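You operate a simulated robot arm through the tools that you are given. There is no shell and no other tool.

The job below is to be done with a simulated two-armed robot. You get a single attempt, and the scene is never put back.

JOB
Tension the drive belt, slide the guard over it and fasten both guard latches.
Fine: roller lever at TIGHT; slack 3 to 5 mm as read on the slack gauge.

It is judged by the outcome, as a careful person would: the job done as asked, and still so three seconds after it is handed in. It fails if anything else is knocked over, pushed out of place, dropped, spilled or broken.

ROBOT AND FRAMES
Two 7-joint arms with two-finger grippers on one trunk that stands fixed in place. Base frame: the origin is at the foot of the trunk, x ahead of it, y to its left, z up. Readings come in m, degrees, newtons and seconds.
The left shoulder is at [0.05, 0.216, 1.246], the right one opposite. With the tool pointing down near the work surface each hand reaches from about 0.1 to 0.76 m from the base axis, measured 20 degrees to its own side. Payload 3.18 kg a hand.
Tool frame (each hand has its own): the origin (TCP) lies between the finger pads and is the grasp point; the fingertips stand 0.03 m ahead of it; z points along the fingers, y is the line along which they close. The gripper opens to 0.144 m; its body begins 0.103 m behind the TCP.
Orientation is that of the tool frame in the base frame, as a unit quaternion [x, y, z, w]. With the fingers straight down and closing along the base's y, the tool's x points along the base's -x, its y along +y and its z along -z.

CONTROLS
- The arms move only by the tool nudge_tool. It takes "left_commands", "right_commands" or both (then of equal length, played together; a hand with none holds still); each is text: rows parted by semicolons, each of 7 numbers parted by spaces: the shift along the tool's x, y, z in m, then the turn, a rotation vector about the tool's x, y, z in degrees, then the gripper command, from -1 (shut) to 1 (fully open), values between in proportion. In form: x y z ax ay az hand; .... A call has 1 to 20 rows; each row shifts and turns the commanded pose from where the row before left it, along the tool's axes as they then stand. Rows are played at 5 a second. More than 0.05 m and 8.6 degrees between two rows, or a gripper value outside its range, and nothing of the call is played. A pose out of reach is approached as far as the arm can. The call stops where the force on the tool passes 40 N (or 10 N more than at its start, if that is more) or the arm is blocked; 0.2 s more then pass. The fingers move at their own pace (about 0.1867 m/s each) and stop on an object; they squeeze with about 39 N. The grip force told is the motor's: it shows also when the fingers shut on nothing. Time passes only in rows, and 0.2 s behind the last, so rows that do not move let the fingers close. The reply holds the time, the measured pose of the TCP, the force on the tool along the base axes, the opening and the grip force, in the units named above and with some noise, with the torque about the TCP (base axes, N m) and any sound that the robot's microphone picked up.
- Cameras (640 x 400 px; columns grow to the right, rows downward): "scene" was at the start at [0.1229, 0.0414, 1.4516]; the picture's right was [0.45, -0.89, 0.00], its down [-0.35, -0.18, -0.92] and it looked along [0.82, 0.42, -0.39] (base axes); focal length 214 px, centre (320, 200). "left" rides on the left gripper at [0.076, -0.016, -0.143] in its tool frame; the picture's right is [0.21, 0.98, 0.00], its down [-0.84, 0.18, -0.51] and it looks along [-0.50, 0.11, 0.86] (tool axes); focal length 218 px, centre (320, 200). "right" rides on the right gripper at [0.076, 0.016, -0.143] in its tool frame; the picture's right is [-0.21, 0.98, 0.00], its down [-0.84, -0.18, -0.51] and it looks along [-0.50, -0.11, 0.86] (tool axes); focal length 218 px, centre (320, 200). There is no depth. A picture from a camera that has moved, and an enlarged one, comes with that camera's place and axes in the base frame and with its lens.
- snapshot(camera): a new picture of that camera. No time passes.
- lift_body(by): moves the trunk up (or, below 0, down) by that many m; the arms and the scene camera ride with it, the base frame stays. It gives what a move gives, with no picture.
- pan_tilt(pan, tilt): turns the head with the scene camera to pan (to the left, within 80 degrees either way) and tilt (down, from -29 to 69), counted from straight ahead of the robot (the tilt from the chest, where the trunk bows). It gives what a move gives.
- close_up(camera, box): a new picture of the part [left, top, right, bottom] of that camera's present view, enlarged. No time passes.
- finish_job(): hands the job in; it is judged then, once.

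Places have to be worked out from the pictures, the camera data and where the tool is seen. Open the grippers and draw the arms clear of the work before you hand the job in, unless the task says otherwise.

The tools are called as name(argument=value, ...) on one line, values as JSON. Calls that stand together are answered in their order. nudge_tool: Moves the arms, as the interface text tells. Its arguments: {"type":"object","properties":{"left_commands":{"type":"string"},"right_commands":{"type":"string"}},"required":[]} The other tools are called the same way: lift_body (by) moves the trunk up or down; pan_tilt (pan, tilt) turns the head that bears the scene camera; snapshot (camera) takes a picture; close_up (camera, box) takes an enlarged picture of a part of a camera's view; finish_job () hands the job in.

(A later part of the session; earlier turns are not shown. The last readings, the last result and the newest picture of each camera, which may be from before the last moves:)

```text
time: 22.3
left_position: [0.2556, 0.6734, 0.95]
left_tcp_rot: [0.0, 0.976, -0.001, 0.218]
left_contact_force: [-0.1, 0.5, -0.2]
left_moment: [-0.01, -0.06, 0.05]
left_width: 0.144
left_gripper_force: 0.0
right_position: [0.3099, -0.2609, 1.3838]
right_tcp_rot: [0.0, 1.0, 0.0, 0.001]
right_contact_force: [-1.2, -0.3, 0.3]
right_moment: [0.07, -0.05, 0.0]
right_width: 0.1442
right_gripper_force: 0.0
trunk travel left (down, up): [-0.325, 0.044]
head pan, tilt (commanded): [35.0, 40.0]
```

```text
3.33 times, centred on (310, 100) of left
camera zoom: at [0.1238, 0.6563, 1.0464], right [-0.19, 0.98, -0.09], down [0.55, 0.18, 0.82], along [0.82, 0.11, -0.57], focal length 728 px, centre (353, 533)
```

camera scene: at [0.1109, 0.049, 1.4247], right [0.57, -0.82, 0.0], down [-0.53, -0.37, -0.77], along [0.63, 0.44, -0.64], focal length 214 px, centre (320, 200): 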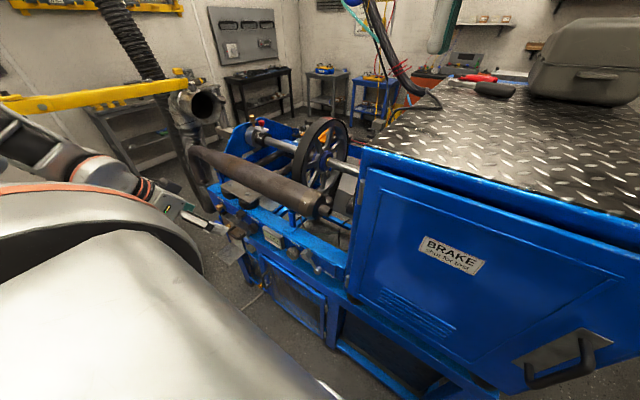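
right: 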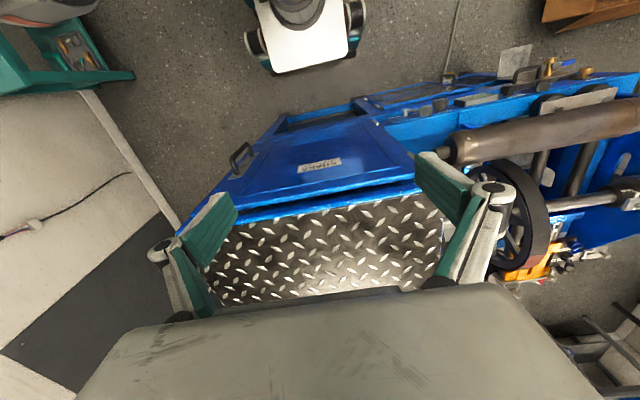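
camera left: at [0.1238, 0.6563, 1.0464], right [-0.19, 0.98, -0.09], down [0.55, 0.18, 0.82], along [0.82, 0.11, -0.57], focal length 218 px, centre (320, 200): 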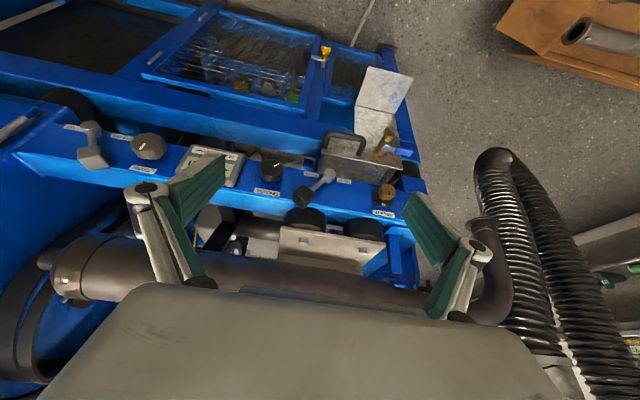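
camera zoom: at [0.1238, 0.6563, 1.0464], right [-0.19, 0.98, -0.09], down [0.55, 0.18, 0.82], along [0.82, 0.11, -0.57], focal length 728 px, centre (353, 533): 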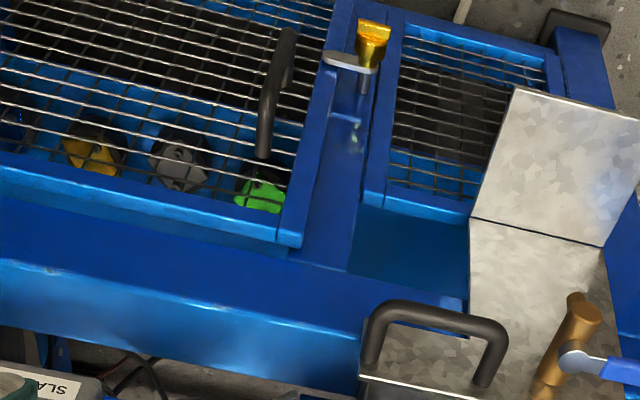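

The steel box looks like a chute, so I'm not sure it is the guard. I look all around with the head before deciding.

pan_tilt(pan=-40, tilt=30)

snapshot(camera="scene")

pan_tilt(pan=0, tilt=40)

snapshot(camera="scene")

pan_tilt(pan=70, tilt=40)

snapshot(camera="scene")

snapshot(camera="right")

```text
time: 23.8
left_position: [0.2566, 0.6752, 0.9499]
left_tcp_rot: [-0.002, 0.976, 0.0, 0.216]
left_contact_force: [0.3, -0.7, -0.1]
left_moment: [0.0, -0.02, 0.0]
left_width: 0.1439
left_gripper_force: 0.0
right_position: [0.3106, -0.2607, 1.3822]
right_tcp_rot: [-0.001, 1.0, 0.001, 0.0]
right_contact_force: [0.3, -0.2, 0.9]
right_moment: [-0.01, 0.02, -0.01]
right_width: 0.1439
right_gripper_force: 0.0
trunk travel left (down, up): [-0.325, 0.044]
head pan, tilt (commanded): [-40.0, 30.0]
```

```text
taken
camera scene: at [0.1097, -0.0584, 1.4402], right [-0.64, -0.77, 0.0], down [-0.38, 0.32, -0.87], along [0.66, -0.56, -0.5], focal length 214 px, centre (320, 200)
```

scene: 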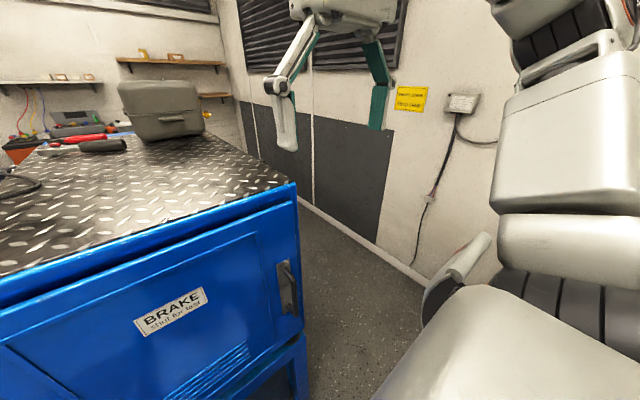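

```text
time: 24.9
left_position: [0.2571, 0.6755, 0.9502]
left_tcp_rot: [-0.002, 0.976, -0.001, 0.216]
left_contact_force: [0.2, 0.1, -0.5]
left_moment: [0.0, 0.01, 0.01]
left_width: 0.144
left_gripper_force: 0.0
right_position: [0.3118, -0.2595, 1.3822]
right_tcp_rot: [0.0, 1.0, 0.0, 0.0]
right_contact_force: [0.1, -0.1, -0.5]
right_moment: [-0.01, -0.01, -0.03]
right_width: 0.1442
right_gripper_force: 0.1
trunk travel left (down, up): [-0.325, 0.044]
head pan, tilt (commanded): [0.0, 40.0]
```

```text
taken
camera scene: at [0.1252, -0.0004, 1.4249], right [0.0, -1.0, 0.0], down [-0.64, 0.0, -0.77], along [0.77, 0.0, -0.64], focal length 214 px, centre (320, 200)
```

scene: 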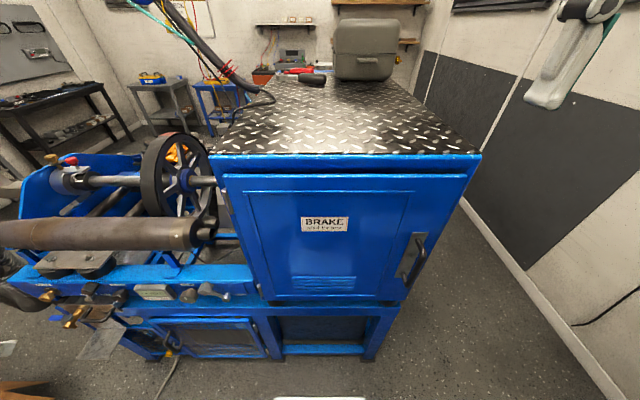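

```text
time: 26.3
left_position: [0.2564, 0.6743, 0.949]
left_tcp_rot: [-0.002, 0.976, 0.0, 0.217]
left_contact_force: [-0.3, -0.1, -0.6]
left_moment: [0.0, -0.05, -0.01]
left_width: 0.1441
left_gripper_force: 0.0
right_position: [0.3123, -0.2591, 1.3828]
right_tcp_rot: [0.0, 1.0, 0.0, 0.0]
right_contact_force: [-0.2, 0.5, 0.1]
right_moment: [0.01, 0.01, -0.02]
right_width: 0.1442
right_gripper_force: 0.1
trunk travel left (down, up): [-0.325, 0.044]
head pan, tilt (commanded): [70.0, 40.0]
```

```text
taken
camera scene: at [0.0693, 0.0795, 1.4249], right [0.94, -0.34, 0.0], down [-0.22, -0.6, -0.77], along [0.26, 0.72, -0.64], focal length 214 px, centre (320, 200)
```

scene: 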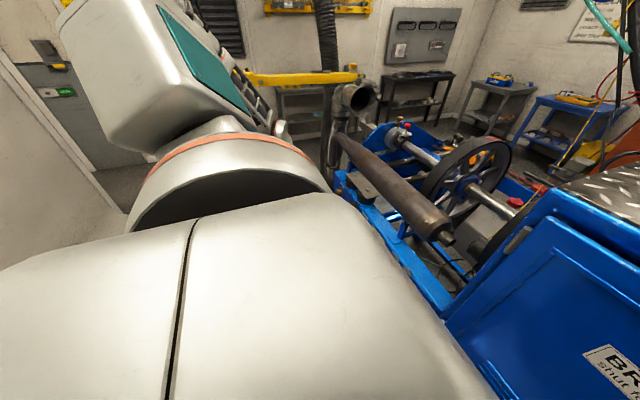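

```text
taken
camera right: at [0.2359, -0.2438, 1.5257], right [0.21, 0.98, 0.0], down [0.84, -0.18, 0.51], along [0.5, -0.11, -0.86], focal length 218 px, centre (320, 200)
```

right: 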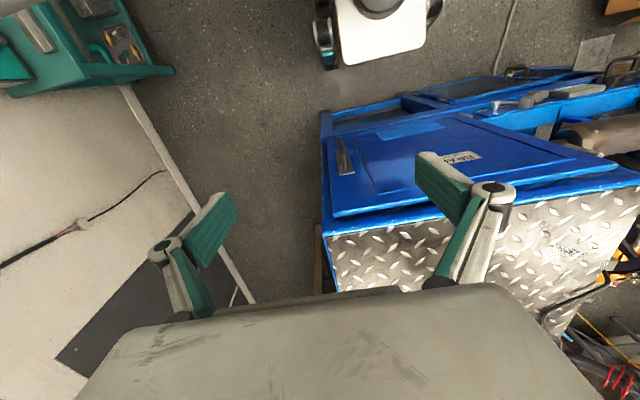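

This is an engine test bench with a brake cabinet. The toothed belt and a wide black arc beside the cabinet wall, around (0.7, 0.3, 1.0), lie just at the stated reach, so the guard may be that cover; I raise the left hand over the wheel to look at it from the side.

nudge_tool(left_commands="-0.017 0 -0.036 0 5 0 1; -0.017 0 -0.036 0 5 0 1; -0.015 0 -0.037 0 5 0 1; -0.01 0 -0.04 0 5 0 1; 0 0 -0.04 0 5 0 1; 0 0 -0.04 0 0 0 1; 0 0 -0.04 0 0 0 1; 0 0 -0.04 0 0 0 1; 0 0 -0.04 0 0 0 1; 0 0 -0.04 0 0 0 1; -0.035 -0.03 0 0 0 0 1; -0.035 -0.03 0 0 0 0 1; -0.035 -0.03 0 0 0 0 1; -0.035 -0.03 0 0 0 0 1; -0.035 -0.03 0 0 0 0 1; -0.035 -0.03 0 0 0 0 1; -0.035 -0.03 0 0 0 0 1")

snapshot(camera="left")

```text
time: 29.9
left_position: [0.5092, 0.4653, 1.3508]
left_tcp_rot: [-0.002, 1.0, -0.001, 0.0]
left_contact_force: [-0.1, -0.1, 0.1]
left_moment: [0.05, 0.08, 0.03]
left_width: 0.1441
left_gripper_force: 0.1
right_position: [0.3133, -0.261, 1.3828]
right_tcp_rot: [0.001, 1.0, 0.0, -0.001]
right_contact_force: [0.8, 1.1, -0.5]
right_moment: [0.0, 0.05, 0.01]
right_width: 0.1442
right_gripper_force: 0.1
trunk travel left (down, up): [-0.325, 0.044]
head pan, tilt (commanded): [70.0, 40.0]
```

```text
taken
camera left: at [0.4329, 0.447, 1.4939], right [-0.21, 0.98, 0.0], down [0.84, 0.18, 0.51], along [0.5, 0.11, -0.86], focal length 218 px, centre (320, 200)
```

left: 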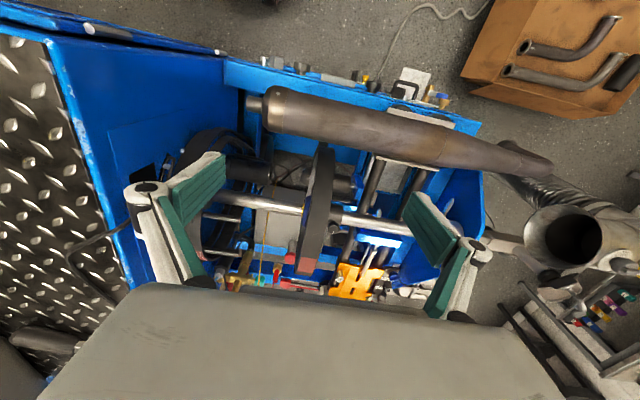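

Now I yaw the left hand 80 degrees so its camera looks along −y at the cabinet wall.

nudge_tool(left_commands="0 0 0 0 0 8 1; 0 0 0 0 0 8 1; 0 0 0 0 0 8 1; 0 0 0 0 0 8 1; 0 0 0 0 0 8 1; 0 0 0 0 0 8 1; 0 0 0 0 0 8 1; 0 0 0 0 0 8 1; 0 0 0 0 0 8 1; 0 0 0 0 0 8 1")

snapshot(camera="left")

```text
time: 32.1
left_position: [0.5092, 0.4637, 1.3515]
left_tcp_rot: [0.643, 0.766, -0.001, 0.002]
left_contact_force: [0.0, 0.0, 0.5]
left_moment: [-0.02, -0.03, 0.0]
left_width: 0.1441
left_gripper_force: 0.1
right_position: [0.3118, -0.2592, 1.3834]
right_tcp_rot: [0.0, 1.0, 0.0, 0.0]
right_contact_force: [-1.0, 0.3, 0.7]
right_moment: [0.01, 0.0, 0.03]
right_width: 0.1438
right_gripper_force: 0.1
trunk travel left (down, up): [-0.325, 0.044]
head pan, tilt (commanded): [70.0, 40.0]
```

```text
taken
camera left: at [0.4781, 0.5364, 1.4934], right [0.93, 0.38, 0.0], down [0.32, -0.8, 0.51], along [0.19, -0.47, -0.86], focal length 218 px, centre (320, 200)
```

left: 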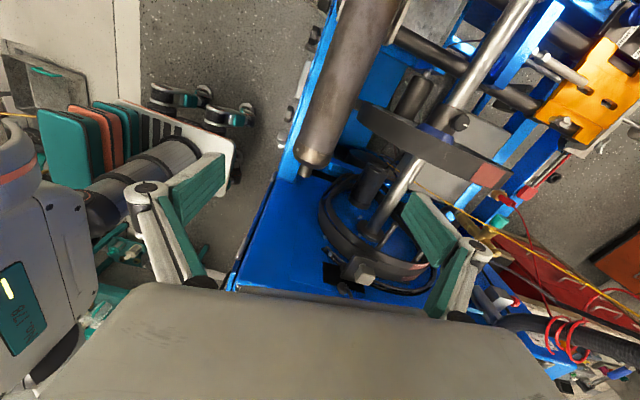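

close_up(camera="left", box=[280, 140, 460, 300])

close_up(camera="left", box=[300, 60, 500, 200])

close_up(camera="left", box=[460, 20, 640, 240])

```text
2.50 times, centred on (370, 220) of left
camera zoom: at [0.4781, 0.5364, 1.4934], right [0.93, 0.38, 0.0], down [0.32, -0.8, 0.51], along [0.19, -0.47, -0.86], focal length 546 px, centre (195, 150)
```

zoom: 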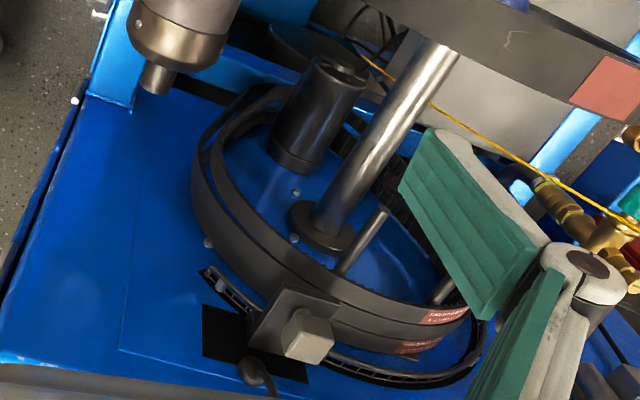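

```text
2.86 times, centred on (400, 130) of left
camera zoom: at [0.4781, 0.5364, 1.4934], right [0.93, 0.38, 0.0], down [0.32, -0.8, 0.51], along [0.19, -0.47, -0.86], focal length 624 px, centre (91, 400)
```

zoom: 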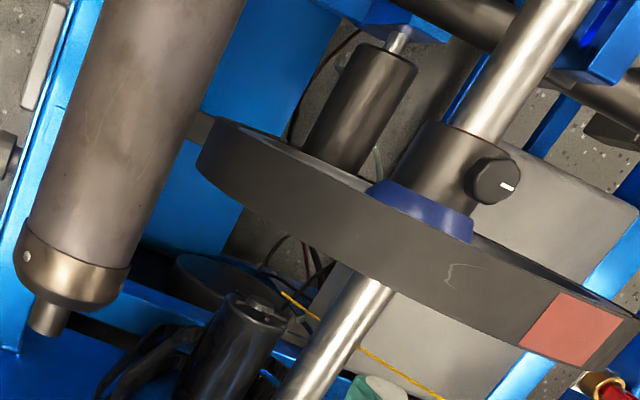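

```text
1.82 times, centred on (550, 130) of left
camera zoom: at [0.4781, 0.5364, 1.4934], right [0.93, 0.38, 0.0], down [0.32, -0.8, 0.51], along [0.19, -0.47, -0.86], focal length 397 px, centre (-98, 327)
```

zoom: 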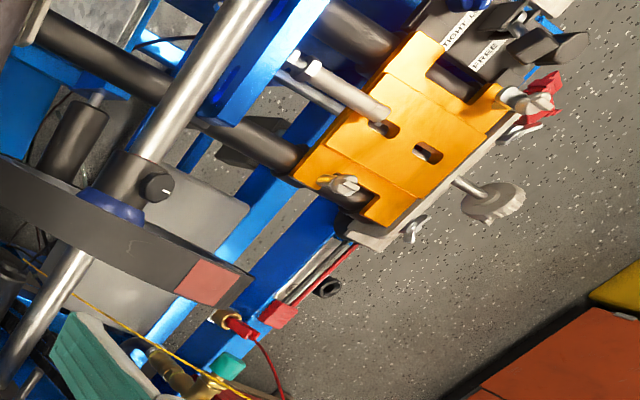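

There is a belt loop on the cabinet's side wall with red labels, a block with a square knob and a slotted scale. I zoom tighter on these.

close_up(camera="left", box=[350, 235, 440, 300])

close_up(camera="left", box=[310, 160, 430, 250])

close_up(camera="left", box=[230, 150, 350, 300])

```text
6.15 times, centred on (395, 268) of left
camera zoom: at [0.4781, 0.5364, 1.4934], right [0.93, 0.38, 0.0], down [0.32, -0.8, 0.51], along [0.19, -0.47, -0.86], focal length 1343 px, centre (-142, -215)
```

zoom: 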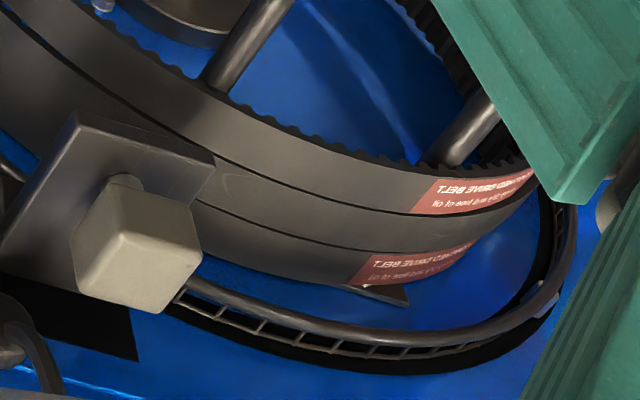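

```text
4.44 times, centred on (370, 205) of left
camera zoom: at [0.4781, 0.5364, 1.4934], right [0.93, 0.38, 0.0], down [0.32, -0.8, 0.51], along [0.19, -0.47, -0.86], focal length 970 px, centre (98, 178)
```

zoom: 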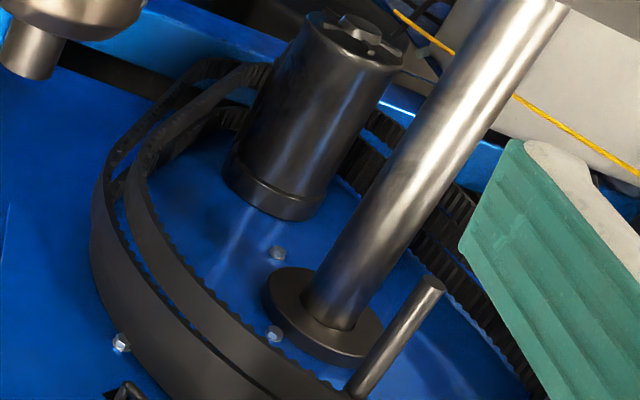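

```text
2.67 times, centred on (290, 225) of left
camera zoom: at [0.4781, 0.5364, 1.4934], right [0.93, 0.38, 0.0], down [0.32, -0.8, 0.51], along [0.19, -0.47, -0.86], focal length 582 px, centre (400, 133)
```

zoom: 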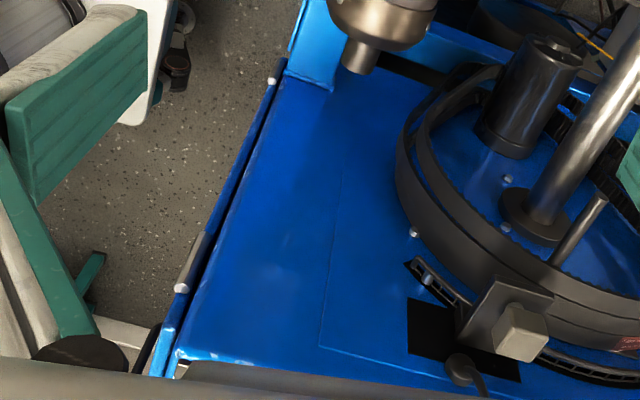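

Those are ribbed belts labelled "…ED DRIVE BELT, keep dry and free of oil" hung around pegs on the wall, apparently spares. I retreat the left hand the way it came, then lower the trunk so the head camera sees the front of the bench more squarely.

nudge_tool(left_commands="0 0 0 0 0 -8 1; 0 0 0 0 0 -8 1; 0 0 0 0 0 -8 1; 0 0 0 0 0 -8 1; 0 0 0 0 0 -8 1; 0 0 0 0 0 -8 1; 0 0 0 0 0 -8 1; 0 0 0 0 0 -8 1; 0 0 0 0 0 -8 1; 0 0 0 0 0 -8 1; 0.035 0.03 0 0 0 0 1; 0.035 0.03 0 0 0 0 1; 0.035 0.03 0 0 0 0 1; 0.035 0.03 0 0 0 0 1; 0.035 0.03 0 0 0 0 1; 0.035 0.03 0 0 0 0 1; 0.035 0.03 0 0 0 0 1")

lift_body(by=-0.15)

pan_tilt(pan=45, tilt=35)

snapshot(camera="scene")

```text
time: 35.7
left_position: [0.2603, 0.6751, 1.3477]
left_tcp_rot: [-0.001, 1.0, -0.001, 0.0]
left_contact_force: [-0.1, 0.6, 1.3]
left_moment: [-0.02, -0.05, -0.01]
left_width: 0.1441
left_gripper_force: 0.0
right_position: [0.3102, -0.2587, 1.3846]
right_tcp_rot: [0.0, 1.0, 0.0, 0.001]
right_contact_force: [-1.1, -0.8, 0.9]
right_moment: [-0.01, -0.04, 0.01]
right_width: 0.1442
right_gripper_force: 0.0
trunk travel left (down, up): [-0.325, 0.044]
head pan, tilt (commanded): [70.0, 40.0]
```

```text
time: 37.4
left_position: [0.2615, 0.6753, 1.2003]
left_tcp_rot: [0.0, 1.0, 0.001, 0.002]
left_contact_force: [0.3, -0.1, 0.6]
left_moment: [0.0, -0.06, 0.01]
left_width: 0.1441
left_gripper_force: 0.0
right_position: [0.3112, -0.256, 1.2332]
right_tcp_rot: [0.0, 1.0, 0.0, 0.001]
right_contact_force: [-0.2, 0.5, -0.6]
right_moment: [-0.01, -0.02, -0.02]
right_width: 0.1441
right_gripper_force: 0.0
trunk travel left (down, up): [-0.175, 0.194]
head pan, tilt (commanded): [70.0, 40.0]
```

```text
time: 38.3
left_position: [0.264, 0.6754, 1.201]
left_tcp_rot: [-0.001, 1.0, -0.001, 0.001]
left_contact_force: [-0.6, 1.1, 0.5]
left_moment: [-0.02, -0.04, -0.03]
left_width: 0.1441
left_gripper_force: 0.0
right_position: [0.3121, -0.2562, 1.2327]
right_tcp_rot: [0.0, 1.0, 0.0, 0.0]
right_contact_force: [-0.3, 0.1, -0.4]
right_moment: [-0.01, -0.01, -0.02]
right_width: 0.144
right_gripper_force: 0.0
trunk travel left (down, up): [-0.175, 0.194]
head pan, tilt (commanded): [45.0, 35.0]
```

```text
taken
camera scene: at [0.1799, 0.062, 1.2766], right [0.71, -0.71, 0.0], down [-0.41, -0.41, -0.82], along [0.58, 0.58, -0.57], focal length 214 px, centre (320, 200)
```

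scene: 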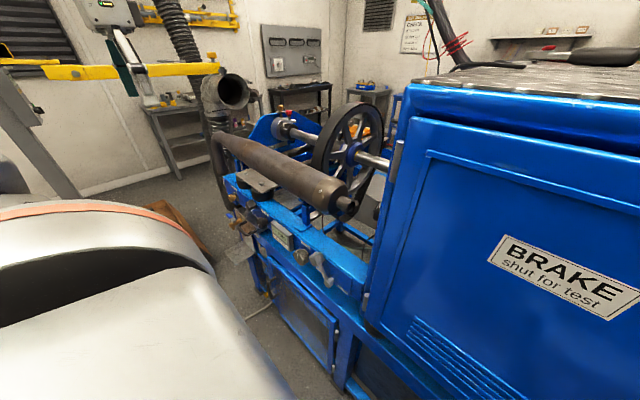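

close_up(camera="scene", box=[215, 170, 345, 270])

close_up(camera="scene", box=[220, 230, 380, 400])

close_up(camera="scene", box=[215, 180, 275, 250])

```text
4.00 times, centred on (280, 220) of scene
camera zoom: at [0.1799, 0.062, 1.2766], right [0.71, -0.71, 0.0], down [-0.41, -0.41, -0.82], along [0.58, 0.58, -0.57], focal length 858 px, centre (480, 120)
```

zoom: 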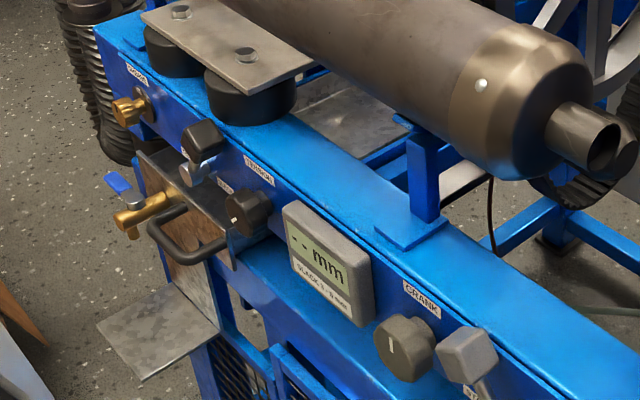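

```text
2.35 times, centred on (300, 315) of scene
camera zoom: at [0.1799, 0.062, 1.2766], right [0.71, -0.71, 0.0], down [-0.41, -0.41, -0.82], along [0.58, 0.58, -0.57], focal length 505 px, centre (367, -71)
```

zoom: 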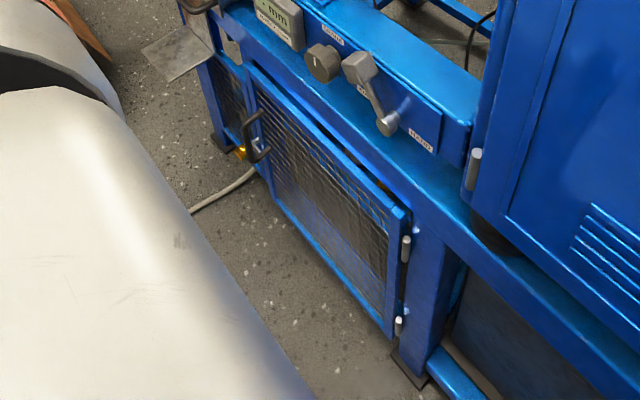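

```text
5.71 times, centred on (245, 215) of scene
camera zoom: at [0.1799, 0.062, 1.2766], right [0.71, -0.71, 0.0], down [-0.41, -0.41, -0.82], along [0.58, 0.58, -0.57], focal length 1226 px, centre (749, 114)
```

zoom: 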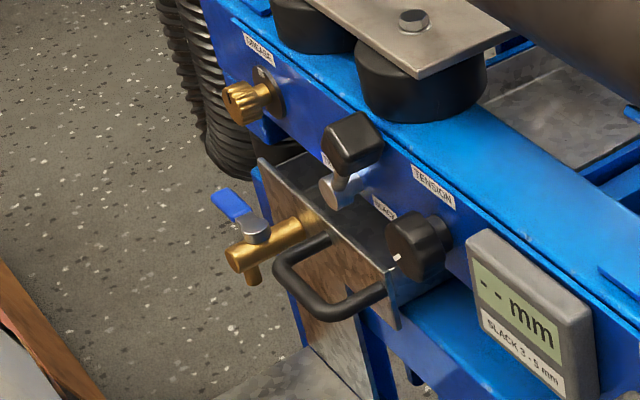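

The steel box reads as a drip tray with a drain tap. I bring the left hand down in front of the panel at a steeper forward tilt, now that the shoulder is lower, to see under and behind the panel for the guard and its latches.

nudge_tool(left_commands="0 -0.02 0.04 0 0 0 1; 0 -0.02 0.04 0 0 0 1; 0 -0.02 0.04 0 -5 0 1; 0 -0.02 0.04 0 -6 0 1; 0 -0.02 0.04 0 -6 0 1; 0.01 -0.02 0.03 0 -7 0 1; 0.01 0 0.03 0 -7 0 1; 0.01 0 0.02 0 -7 0 1; 0.01 0 0.02 0 -7 0 1")

snapshot(camera="left")

snapshot(camera="scene")

```text
time: 40.3
left_position: [0.3273, 0.5571, 0.9626]
left_tcp_rot: [-0.001, 0.924, 0.0, 0.383]
left_contact_force: [-0.8, -0.6, -1.0]
left_moment: [0.02, -0.01, 0.01]
left_width: 0.144
left_gripper_force: 0.1
left hand out of reach, approached as far as the arm can: row 8, 9
right_position: [0.3108, -0.2577, 1.2326]
right_tcp_rot: [0.0, 1.0, 0.0, 0.0]
right_contact_force: [-0.4, -0.3, -0.5]
right_moment: [0.04, -0.1, 0.01]
right_width: 0.1438
right_gripper_force: 0.1
trunk travel left (down, up): [-0.175, 0.194]
head pan, tilt (commanded): [45.0, 35.0]
```

```text
taken
camera left: at [0.1713, 0.5392, 1.0085], right [-0.15, 0.98, -0.15], down [0.24, 0.18, 0.95], along [0.96, 0.11, -0.26], focal length 218 px, centre (320, 200)
```

left: 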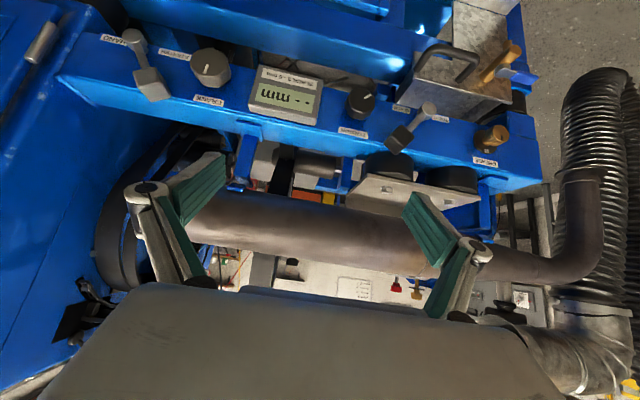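

```text
taken
camera scene: at [0.1791, 0.0613, 1.2767], right [0.71, -0.71, 0.0], down [-0.4, -0.41, -0.82], along [0.58, 0.58, -0.57], focal length 214 px, centre (320, 200)
```

scene: 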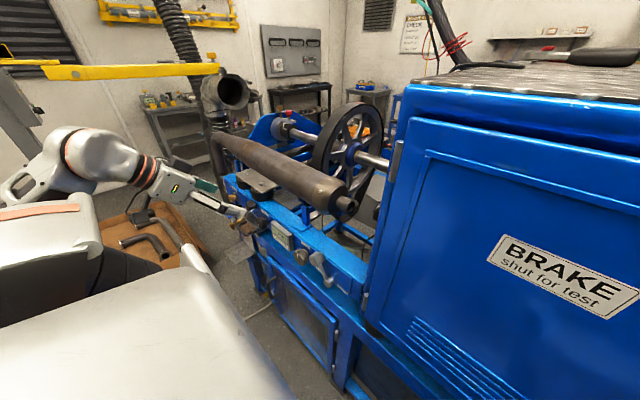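

There is a "CHECK…" notice on the far wall in the scene view; it may say how the bench is used. I read that and zoom the panel as well.

close_up(camera="scene", box=[390, 5, 450, 60])

close_up(camera="left", box=[340, 0, 540, 180])

close_up(camera="left", box=[60, 0, 350, 160])

close_up(camera="left", box=[220, 130, 420, 230])

```text
7.27 times, centred on (420, 32) of scene
camera zoom: at [0.1791, 0.0613, 1.2767], right [0.71, -0.71, 0.0], down [-0.4, -0.41, -0.82], along [0.58, 0.58, -0.57], focal length 1560 px, centre (-407, 1418)
```

zoom: 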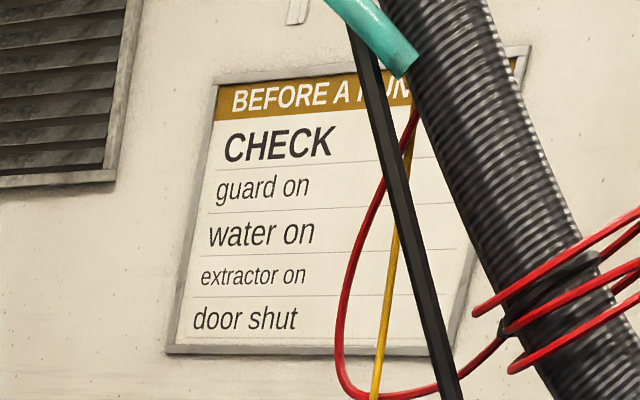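

```text
2.22 times, centred on (440, 90) of left
camera zoom: at [0.1713, 0.5392, 1.0085], right [-0.15, 0.98, -0.15], down [0.24, 0.18, 0.95], along [0.96, 0.11, -0.26], focal length 485 px, centre (53, 444)
```

zoom: 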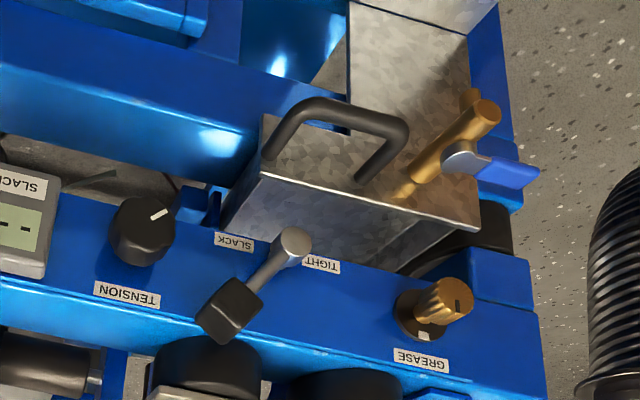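

```text
2.21 times, centred on (205, 80) of left
camera zoom: at [0.1713, 0.5392, 1.0085], right [-0.15, 0.98, -0.15], down [0.24, 0.18, 0.95], along [0.96, 0.11, -0.26], focal length 482 px, centre (574, 465)
```

zoom: 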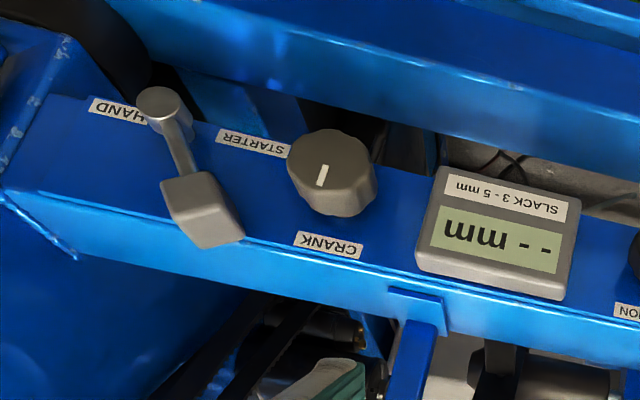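

```text
3.20 times, centred on (320, 180) of left
camera zoom: at [0.1713, 0.5392, 1.0085], right [-0.15, 0.98, -0.15], down [0.24, 0.18, 0.95], along [0.96, 0.11, -0.26], focal length 698 px, centre (320, 264)
```

zoom: 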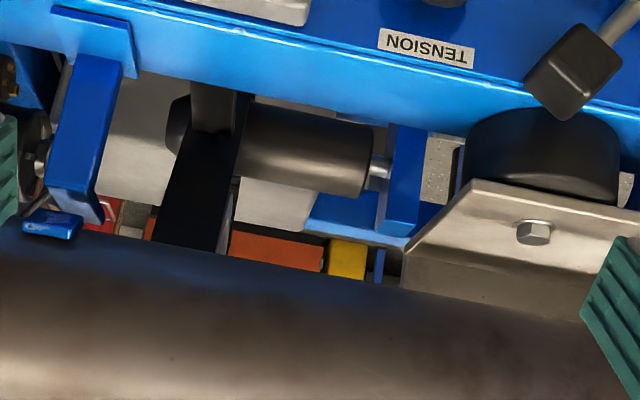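

Behind the panel I can now see a flat black belt passing over a roller, running up to the wheel; the wall notice says "guard on" before a run. I zoom in on the wheel and belt from the head camera for the guard.

close_up(camera="scene", box=[260, 90, 420, 230])

close_up(camera="scene", box=[320, 160, 400, 240])

close_up(camera="left", box=[90, 130, 260, 300])

close_up(camera="left", box=[230, 240, 440, 300])

```text
2.86 times, centred on (340, 160) of scene
camera zoom: at [0.1791, 0.0613, 1.2767], right [0.71, -0.71, 0.0], down [-0.4, -0.41, -0.82], along [0.58, 0.58, -0.57], focal length 613 px, centre (263, 314)
```

zoom: 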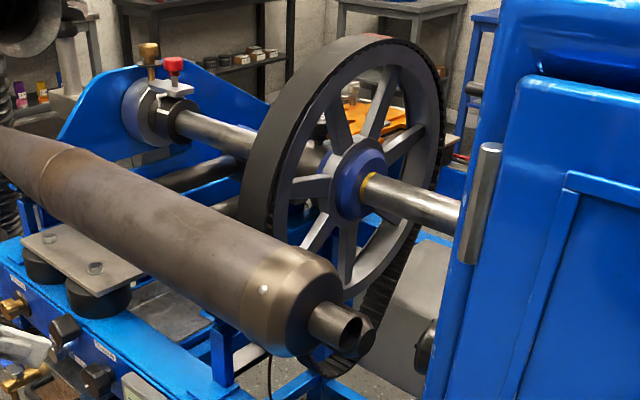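

```text
5.00 times, centred on (360, 200) of scene
camera zoom: at [0.1791, 0.0613, 1.2767], right [0.71, -0.71, 0.0], down [-0.4, -0.41, -0.82], along [0.58, 0.58, -0.57], focal length 1072 px, centre (120, 200)
```

zoom: 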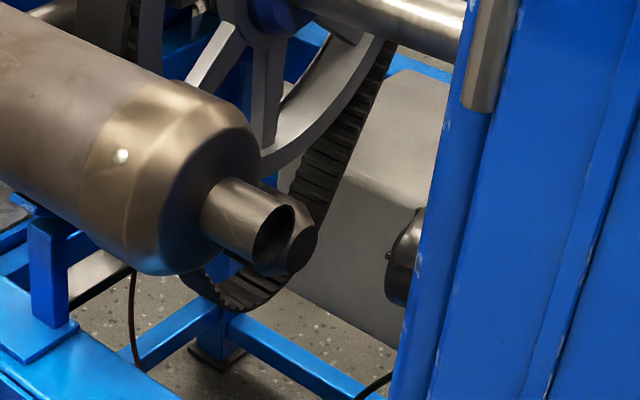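

```text
2.35 times, centred on (175, 215) of left
camera zoom: at [0.1713, 0.5392, 1.0085], right [-0.15, 0.98, -0.15], down [0.24, 0.18, 0.95], along [0.96, 0.11, -0.26], focal length 514 px, centre (661, 165)
```

zoom: 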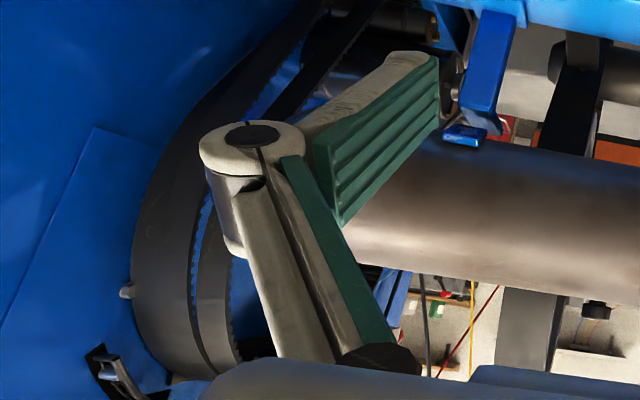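

```text
3.05 times, centred on (335, 270) of left
camera zoom: at [0.1713, 0.5392, 1.0085], right [-0.15, 0.98, -0.15], down [0.24, 0.18, 0.95], along [0.96, 0.11, -0.26], focal length 665 px, centre (274, -13)
```

zoom: 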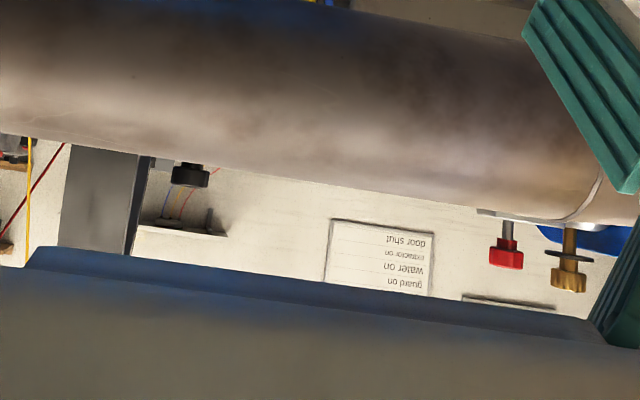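

The drive belt is a toothed loop from the big wheel down to a roller behind the panel under the silencer. I lower the trunk another 0.1 m so the left camera peers through the gap between panel and silencer.

lift_body(by=-0.1)

snapshot(camera="left")

close_up(camera="left", box=[200, 140, 440, 290])

snapshot(camera="scene")

```text
time: 41.6
left_position: [0.3344, 0.5598, 0.8252]
left_tcp_rot: [0.0, 0.956, -0.002, 0.293]
left_contact_force: [-0.9, 0.3, 0.2]
left_moment: [0.01, -0.02, 0.02]
left_width: 0.1439
left_gripper_force: 0.0
right_position: [0.3423, -0.2558, 1.1118]
right_tcp_rot: [0.0, 0.999, 0.0, -0.051]
right_contact_force: [-0.5, 0.7, 0.5]
right_moment: [0.02, -0.08, -0.02]
right_width: 0.1442
right_gripper_force: 0.1
trunk travel left (down, up): [-0.075, 0.294]
head pan, tilt (commanded): [45.0, 35.0]
```

```text
taken
camera left: at [0.1898, 0.543, 0.8995], right [-0.17, 0.98, -0.12], down [0.41, 0.18, 0.89], along [0.89, 0.1, -0.44], focal length 218 px, centre (320, 200)
```

left: 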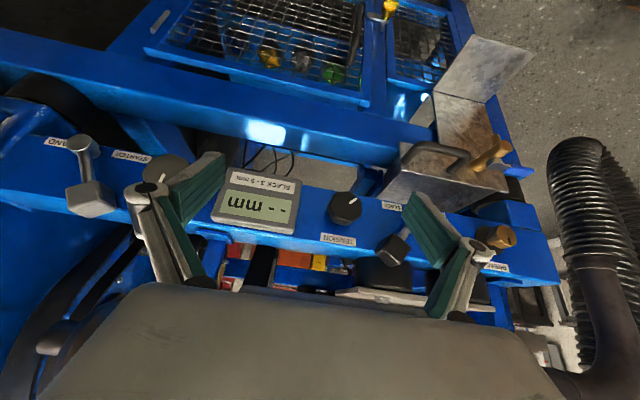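

```text
2.67 times, centred on (320, 215) of left
camera zoom: at [0.1898, 0.543, 0.8995], right [-0.17, 0.98, -0.12], down [0.41, 0.18, 0.89], along [0.89, 0.1, -0.44], focal length 582 px, centre (320, 160)
```

zoom: 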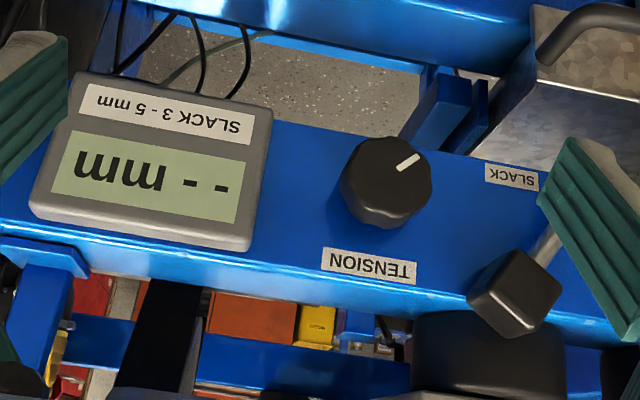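

```text
taken
camera scene: at [0.286, 0.062, 1.1554], right [0.71, -0.71, 0.0], down [-0.4, -0.41, -0.82], along [0.58, 0.58, -0.57], focal length 214 px, centre (320, 200)
```

scene: 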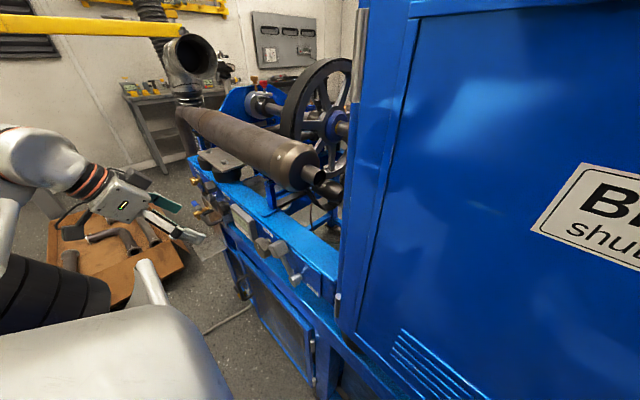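

The trunk bows forward as it lowers, so I won't go further down. From this closer head position I zoom in on the panel and the area behind it first.

close_up(camera="scene", box=[180, 140, 340, 260])

close_up(camera="scene", box=[250, 50, 370, 180])

close_up(camera="scene", box=[260, 150, 350, 240])

close_up(camera="scene", box=[200, 220, 340, 390])

```text
3.33 times, centred on (260, 200) of scene
camera zoom: at [0.286, 0.062, 1.1554], right [0.71, -0.71, 0.0], down [-0.4, -0.41, -0.82], along [0.58, 0.58, -0.57], focal length 715 px, centre (520, 200)
```

zoom: 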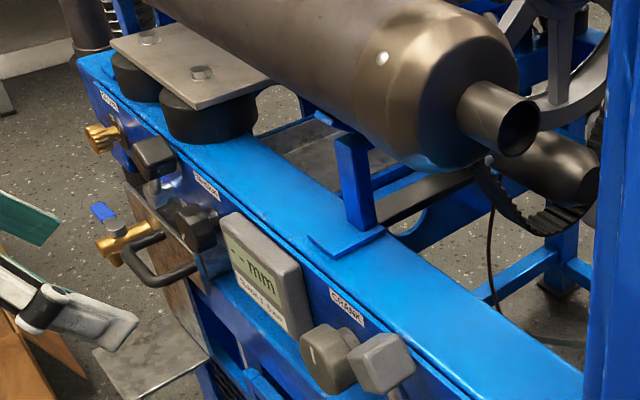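

```text
3.08 times, centred on (310, 115) of scene
camera zoom: at [0.286, 0.062, 1.1554], right [0.71, -0.71, 0.0], down [-0.4, -0.41, -0.82], along [0.58, 0.58, -0.57], focal length 660 px, centre (351, 462)
```

zoom: 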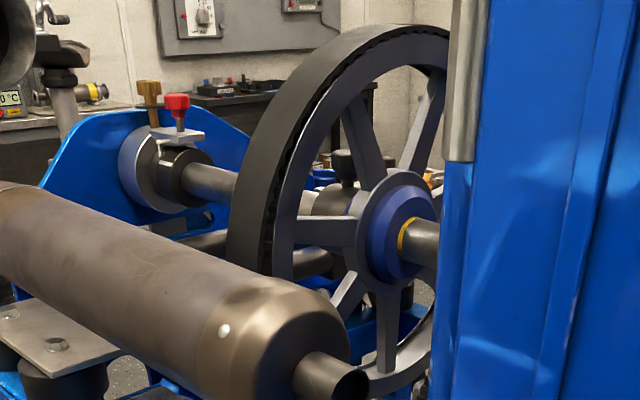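

```text
4.44 times, centred on (305, 195) of scene
camera zoom: at [0.286, 0.062, 1.1554], right [0.71, -0.71, 0.0], down [-0.4, -0.41, -0.82], along [0.58, 0.58, -0.57], focal length 953 px, centre (387, 222)
```

zoom: 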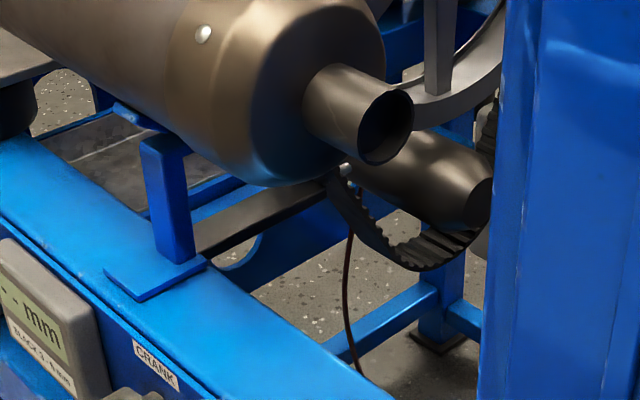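

```text
2.35 times, centred on (270, 305) of scene
camera zoom: at [0.286, 0.062, 1.1554], right [0.71, -0.71, 0.0], down [-0.4, -0.41, -0.82], along [0.58, 0.58, -0.57], focal length 505 px, centre (438, -47)
```

zoom: 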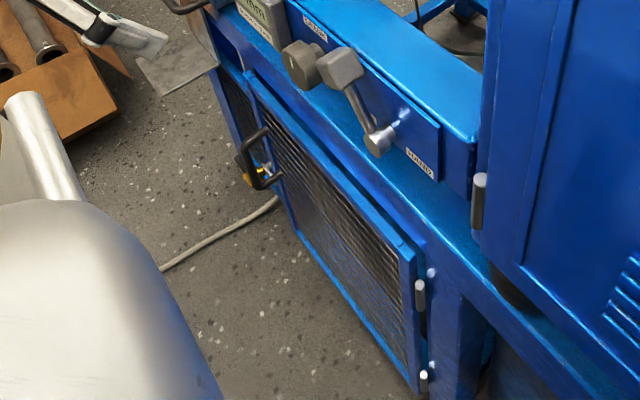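

The belt loops from the wheel around a low roller under the silencer outlet, hanging slack, with a grey arm and a curved blue plate next to it. I raise the trunk back up and take the left camera above that area to look straight down.

lift_body(by=0.25)

snapshot(camera="left")

```text
time: 44.2
left_position: [0.3345, 0.5597, 1.073]
left_tcp_rot: [-0.001, 0.956, -0.002, 0.292]
left_contact_force: [-0.8, -0.1, 0.1]
left_moment: [-0.01, -0.04, -0.03]
left_width: 0.1438
left_gripper_force: 0.1
right_position: [0.3371, -0.2555, 1.3674]
right_tcp_rot: [0.004, 0.999, 0.005, -0.042]
right_contact_force: [0.4, 0.3, -0.4]
right_moment: [-0.01, -0.03, -0.02]
right_width: 0.1438
right_gripper_force: 0.1
trunk travel left (down, up): [-0.325, 0.044]
head pan, tilt (commanded): [45.0, 35.0]
```

```text
taken
camera left: at [0.1903, 0.5431, 1.1487], right [-0.17, 0.98, -0.12], down [0.42, 0.18, 0.89], along [0.89, 0.1, -0.44], focal length 218 px, centre (320, 200)
```

left: 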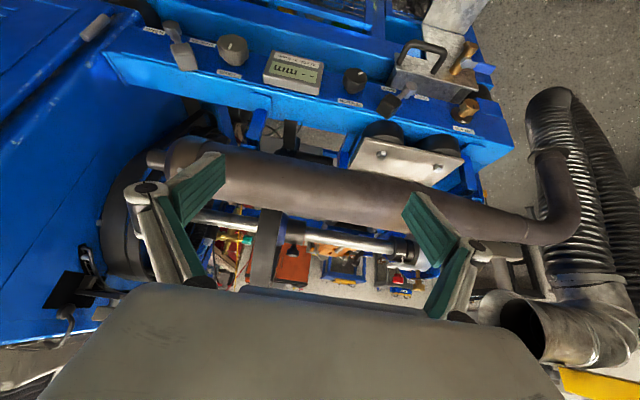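

nudge_tool(left_commands="-0.022 0 -0.033 0 7 0 1; -0.018 0 -0.035 0 7 0 1; -0.013 0 -0.037 0 7 0 1; -0.008 0 -0.039 0 7 0 1; 0 0 -0.04 0 6 0 1; 0 0 -0.04 0 0 0 1; 0 0 -0.04 0 0 0 1; 0 0 -0.03 0 0 0 1; -0.04 -0.02 0 0 0 0 1; -0.04 -0.02 0 0 0 0 1; -0.04 -0.02 0 0 0 0 1; -0.04 -0.01 0 0 0 0 1; -0.01 0 0 0 7 0 1; -0.01 0 0 0 7 0 1; -0.01 0 0 0 7 0 1")

snapshot(camera="left")

close_up(camera="left", box=[200, 60, 420, 220])

```text
time: 47.4
left_position: [0.482, 0.4879, 1.3258]
left_tcp_rot: [0.001, 0.983, -0.003, -0.181]
left_contact_force: [-0.9, 0.8, -0.8]
left_moment: [-0.01, 0.04, -0.01]
left_width: 0.144
left_gripper_force: 0.0
left hand out of reach, approached as far as the arm can: row 14, 15
right_position: [0.3383, -0.2563, 1.3668]
right_tcp_rot: [0.003, 0.999, 0.004, -0.043]
right_contact_force: [0.2, -0.6, -0.9]
right_moment: [-0.03, 0.04, 0.02]
right_width: 0.1438
right_gripper_force: 0.0
trunk travel left (down, up): [-0.325, 0.044]
head pan, tilt (commanded): [45.0, 35.0]
```

```text
taken
camera left: at [0.4606, 0.472, 1.4856], right [-0.19, 0.98, 0.07], down [0.97, 0.18, 0.17], along [0.16, 0.1, -0.98], focal length 218 px, centre (320, 200)
```

left: 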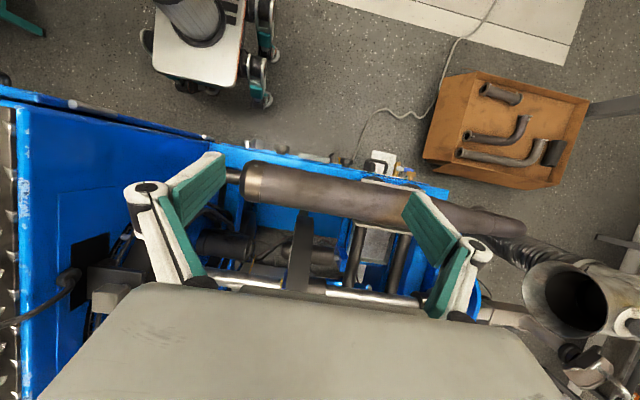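

```text
2.50 times, centred on (310, 140) of left
camera zoom: at [0.4606, 0.472, 1.4856], right [-0.19, 0.98, 0.07], down [0.97, 0.18, 0.17], along [0.16, 0.1, -0.98], focal length 546 px, centre (345, 350)
```

zoom: 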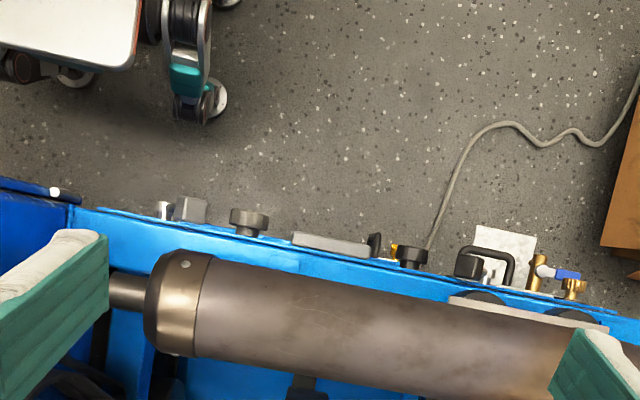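

close_up(camera="left", box=[190, 195, 430, 300])

close_up(camera="left", box=[320, 215, 420, 295])

close_up(camera="left", box=[190, 195, 300, 290])

```text
2.67 times, centred on (310, 248) of left
camera zoom: at [0.4606, 0.472, 1.4856], right [-0.19, 0.98, 0.07], down [0.97, 0.18, 0.17], along [0.16, 0.1, -0.98], focal length 582 px, centre (347, 73)
```

zoom: 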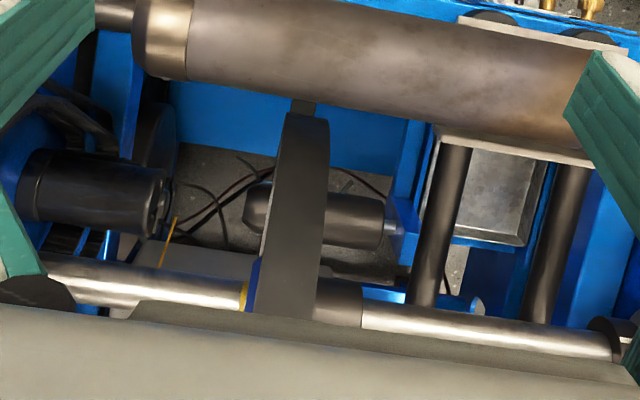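

```text
5.00 times, centred on (370, 255) of left
camera zoom: at [0.4606, 0.472, 1.4856], right [-0.19, 0.98, 0.07], down [0.97, 0.18, 0.17], along [0.16, 0.1, -0.98], focal length 1091 px, centre (70, -75)
```

zoom: 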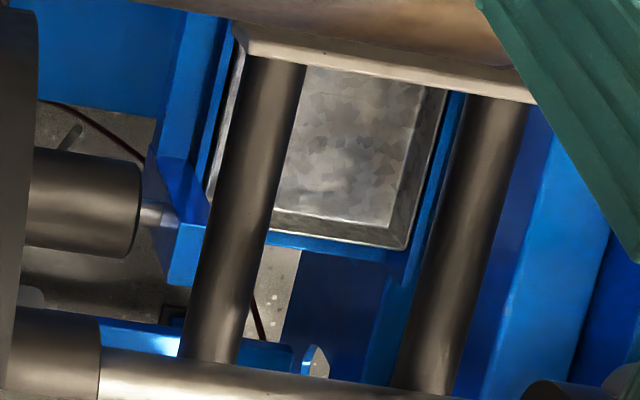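

```text
4.21 times, centred on (245, 242) of left
camera zoom: at [0.4606, 0.472, 1.4856], right [-0.19, 0.98, 0.07], down [0.97, 0.18, 0.17], along [0.16, 0.1, -0.98], focal length 919 px, centre (636, 21)
```

zoom: 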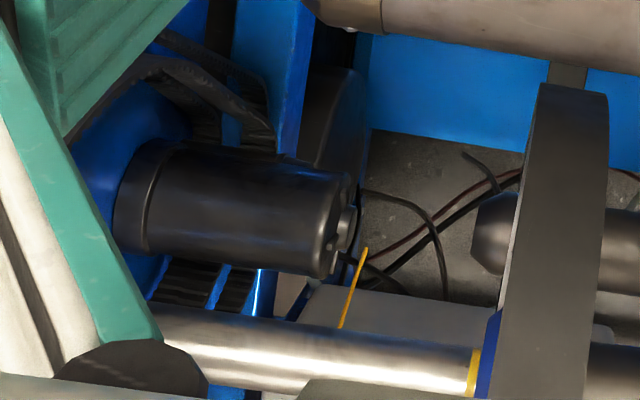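

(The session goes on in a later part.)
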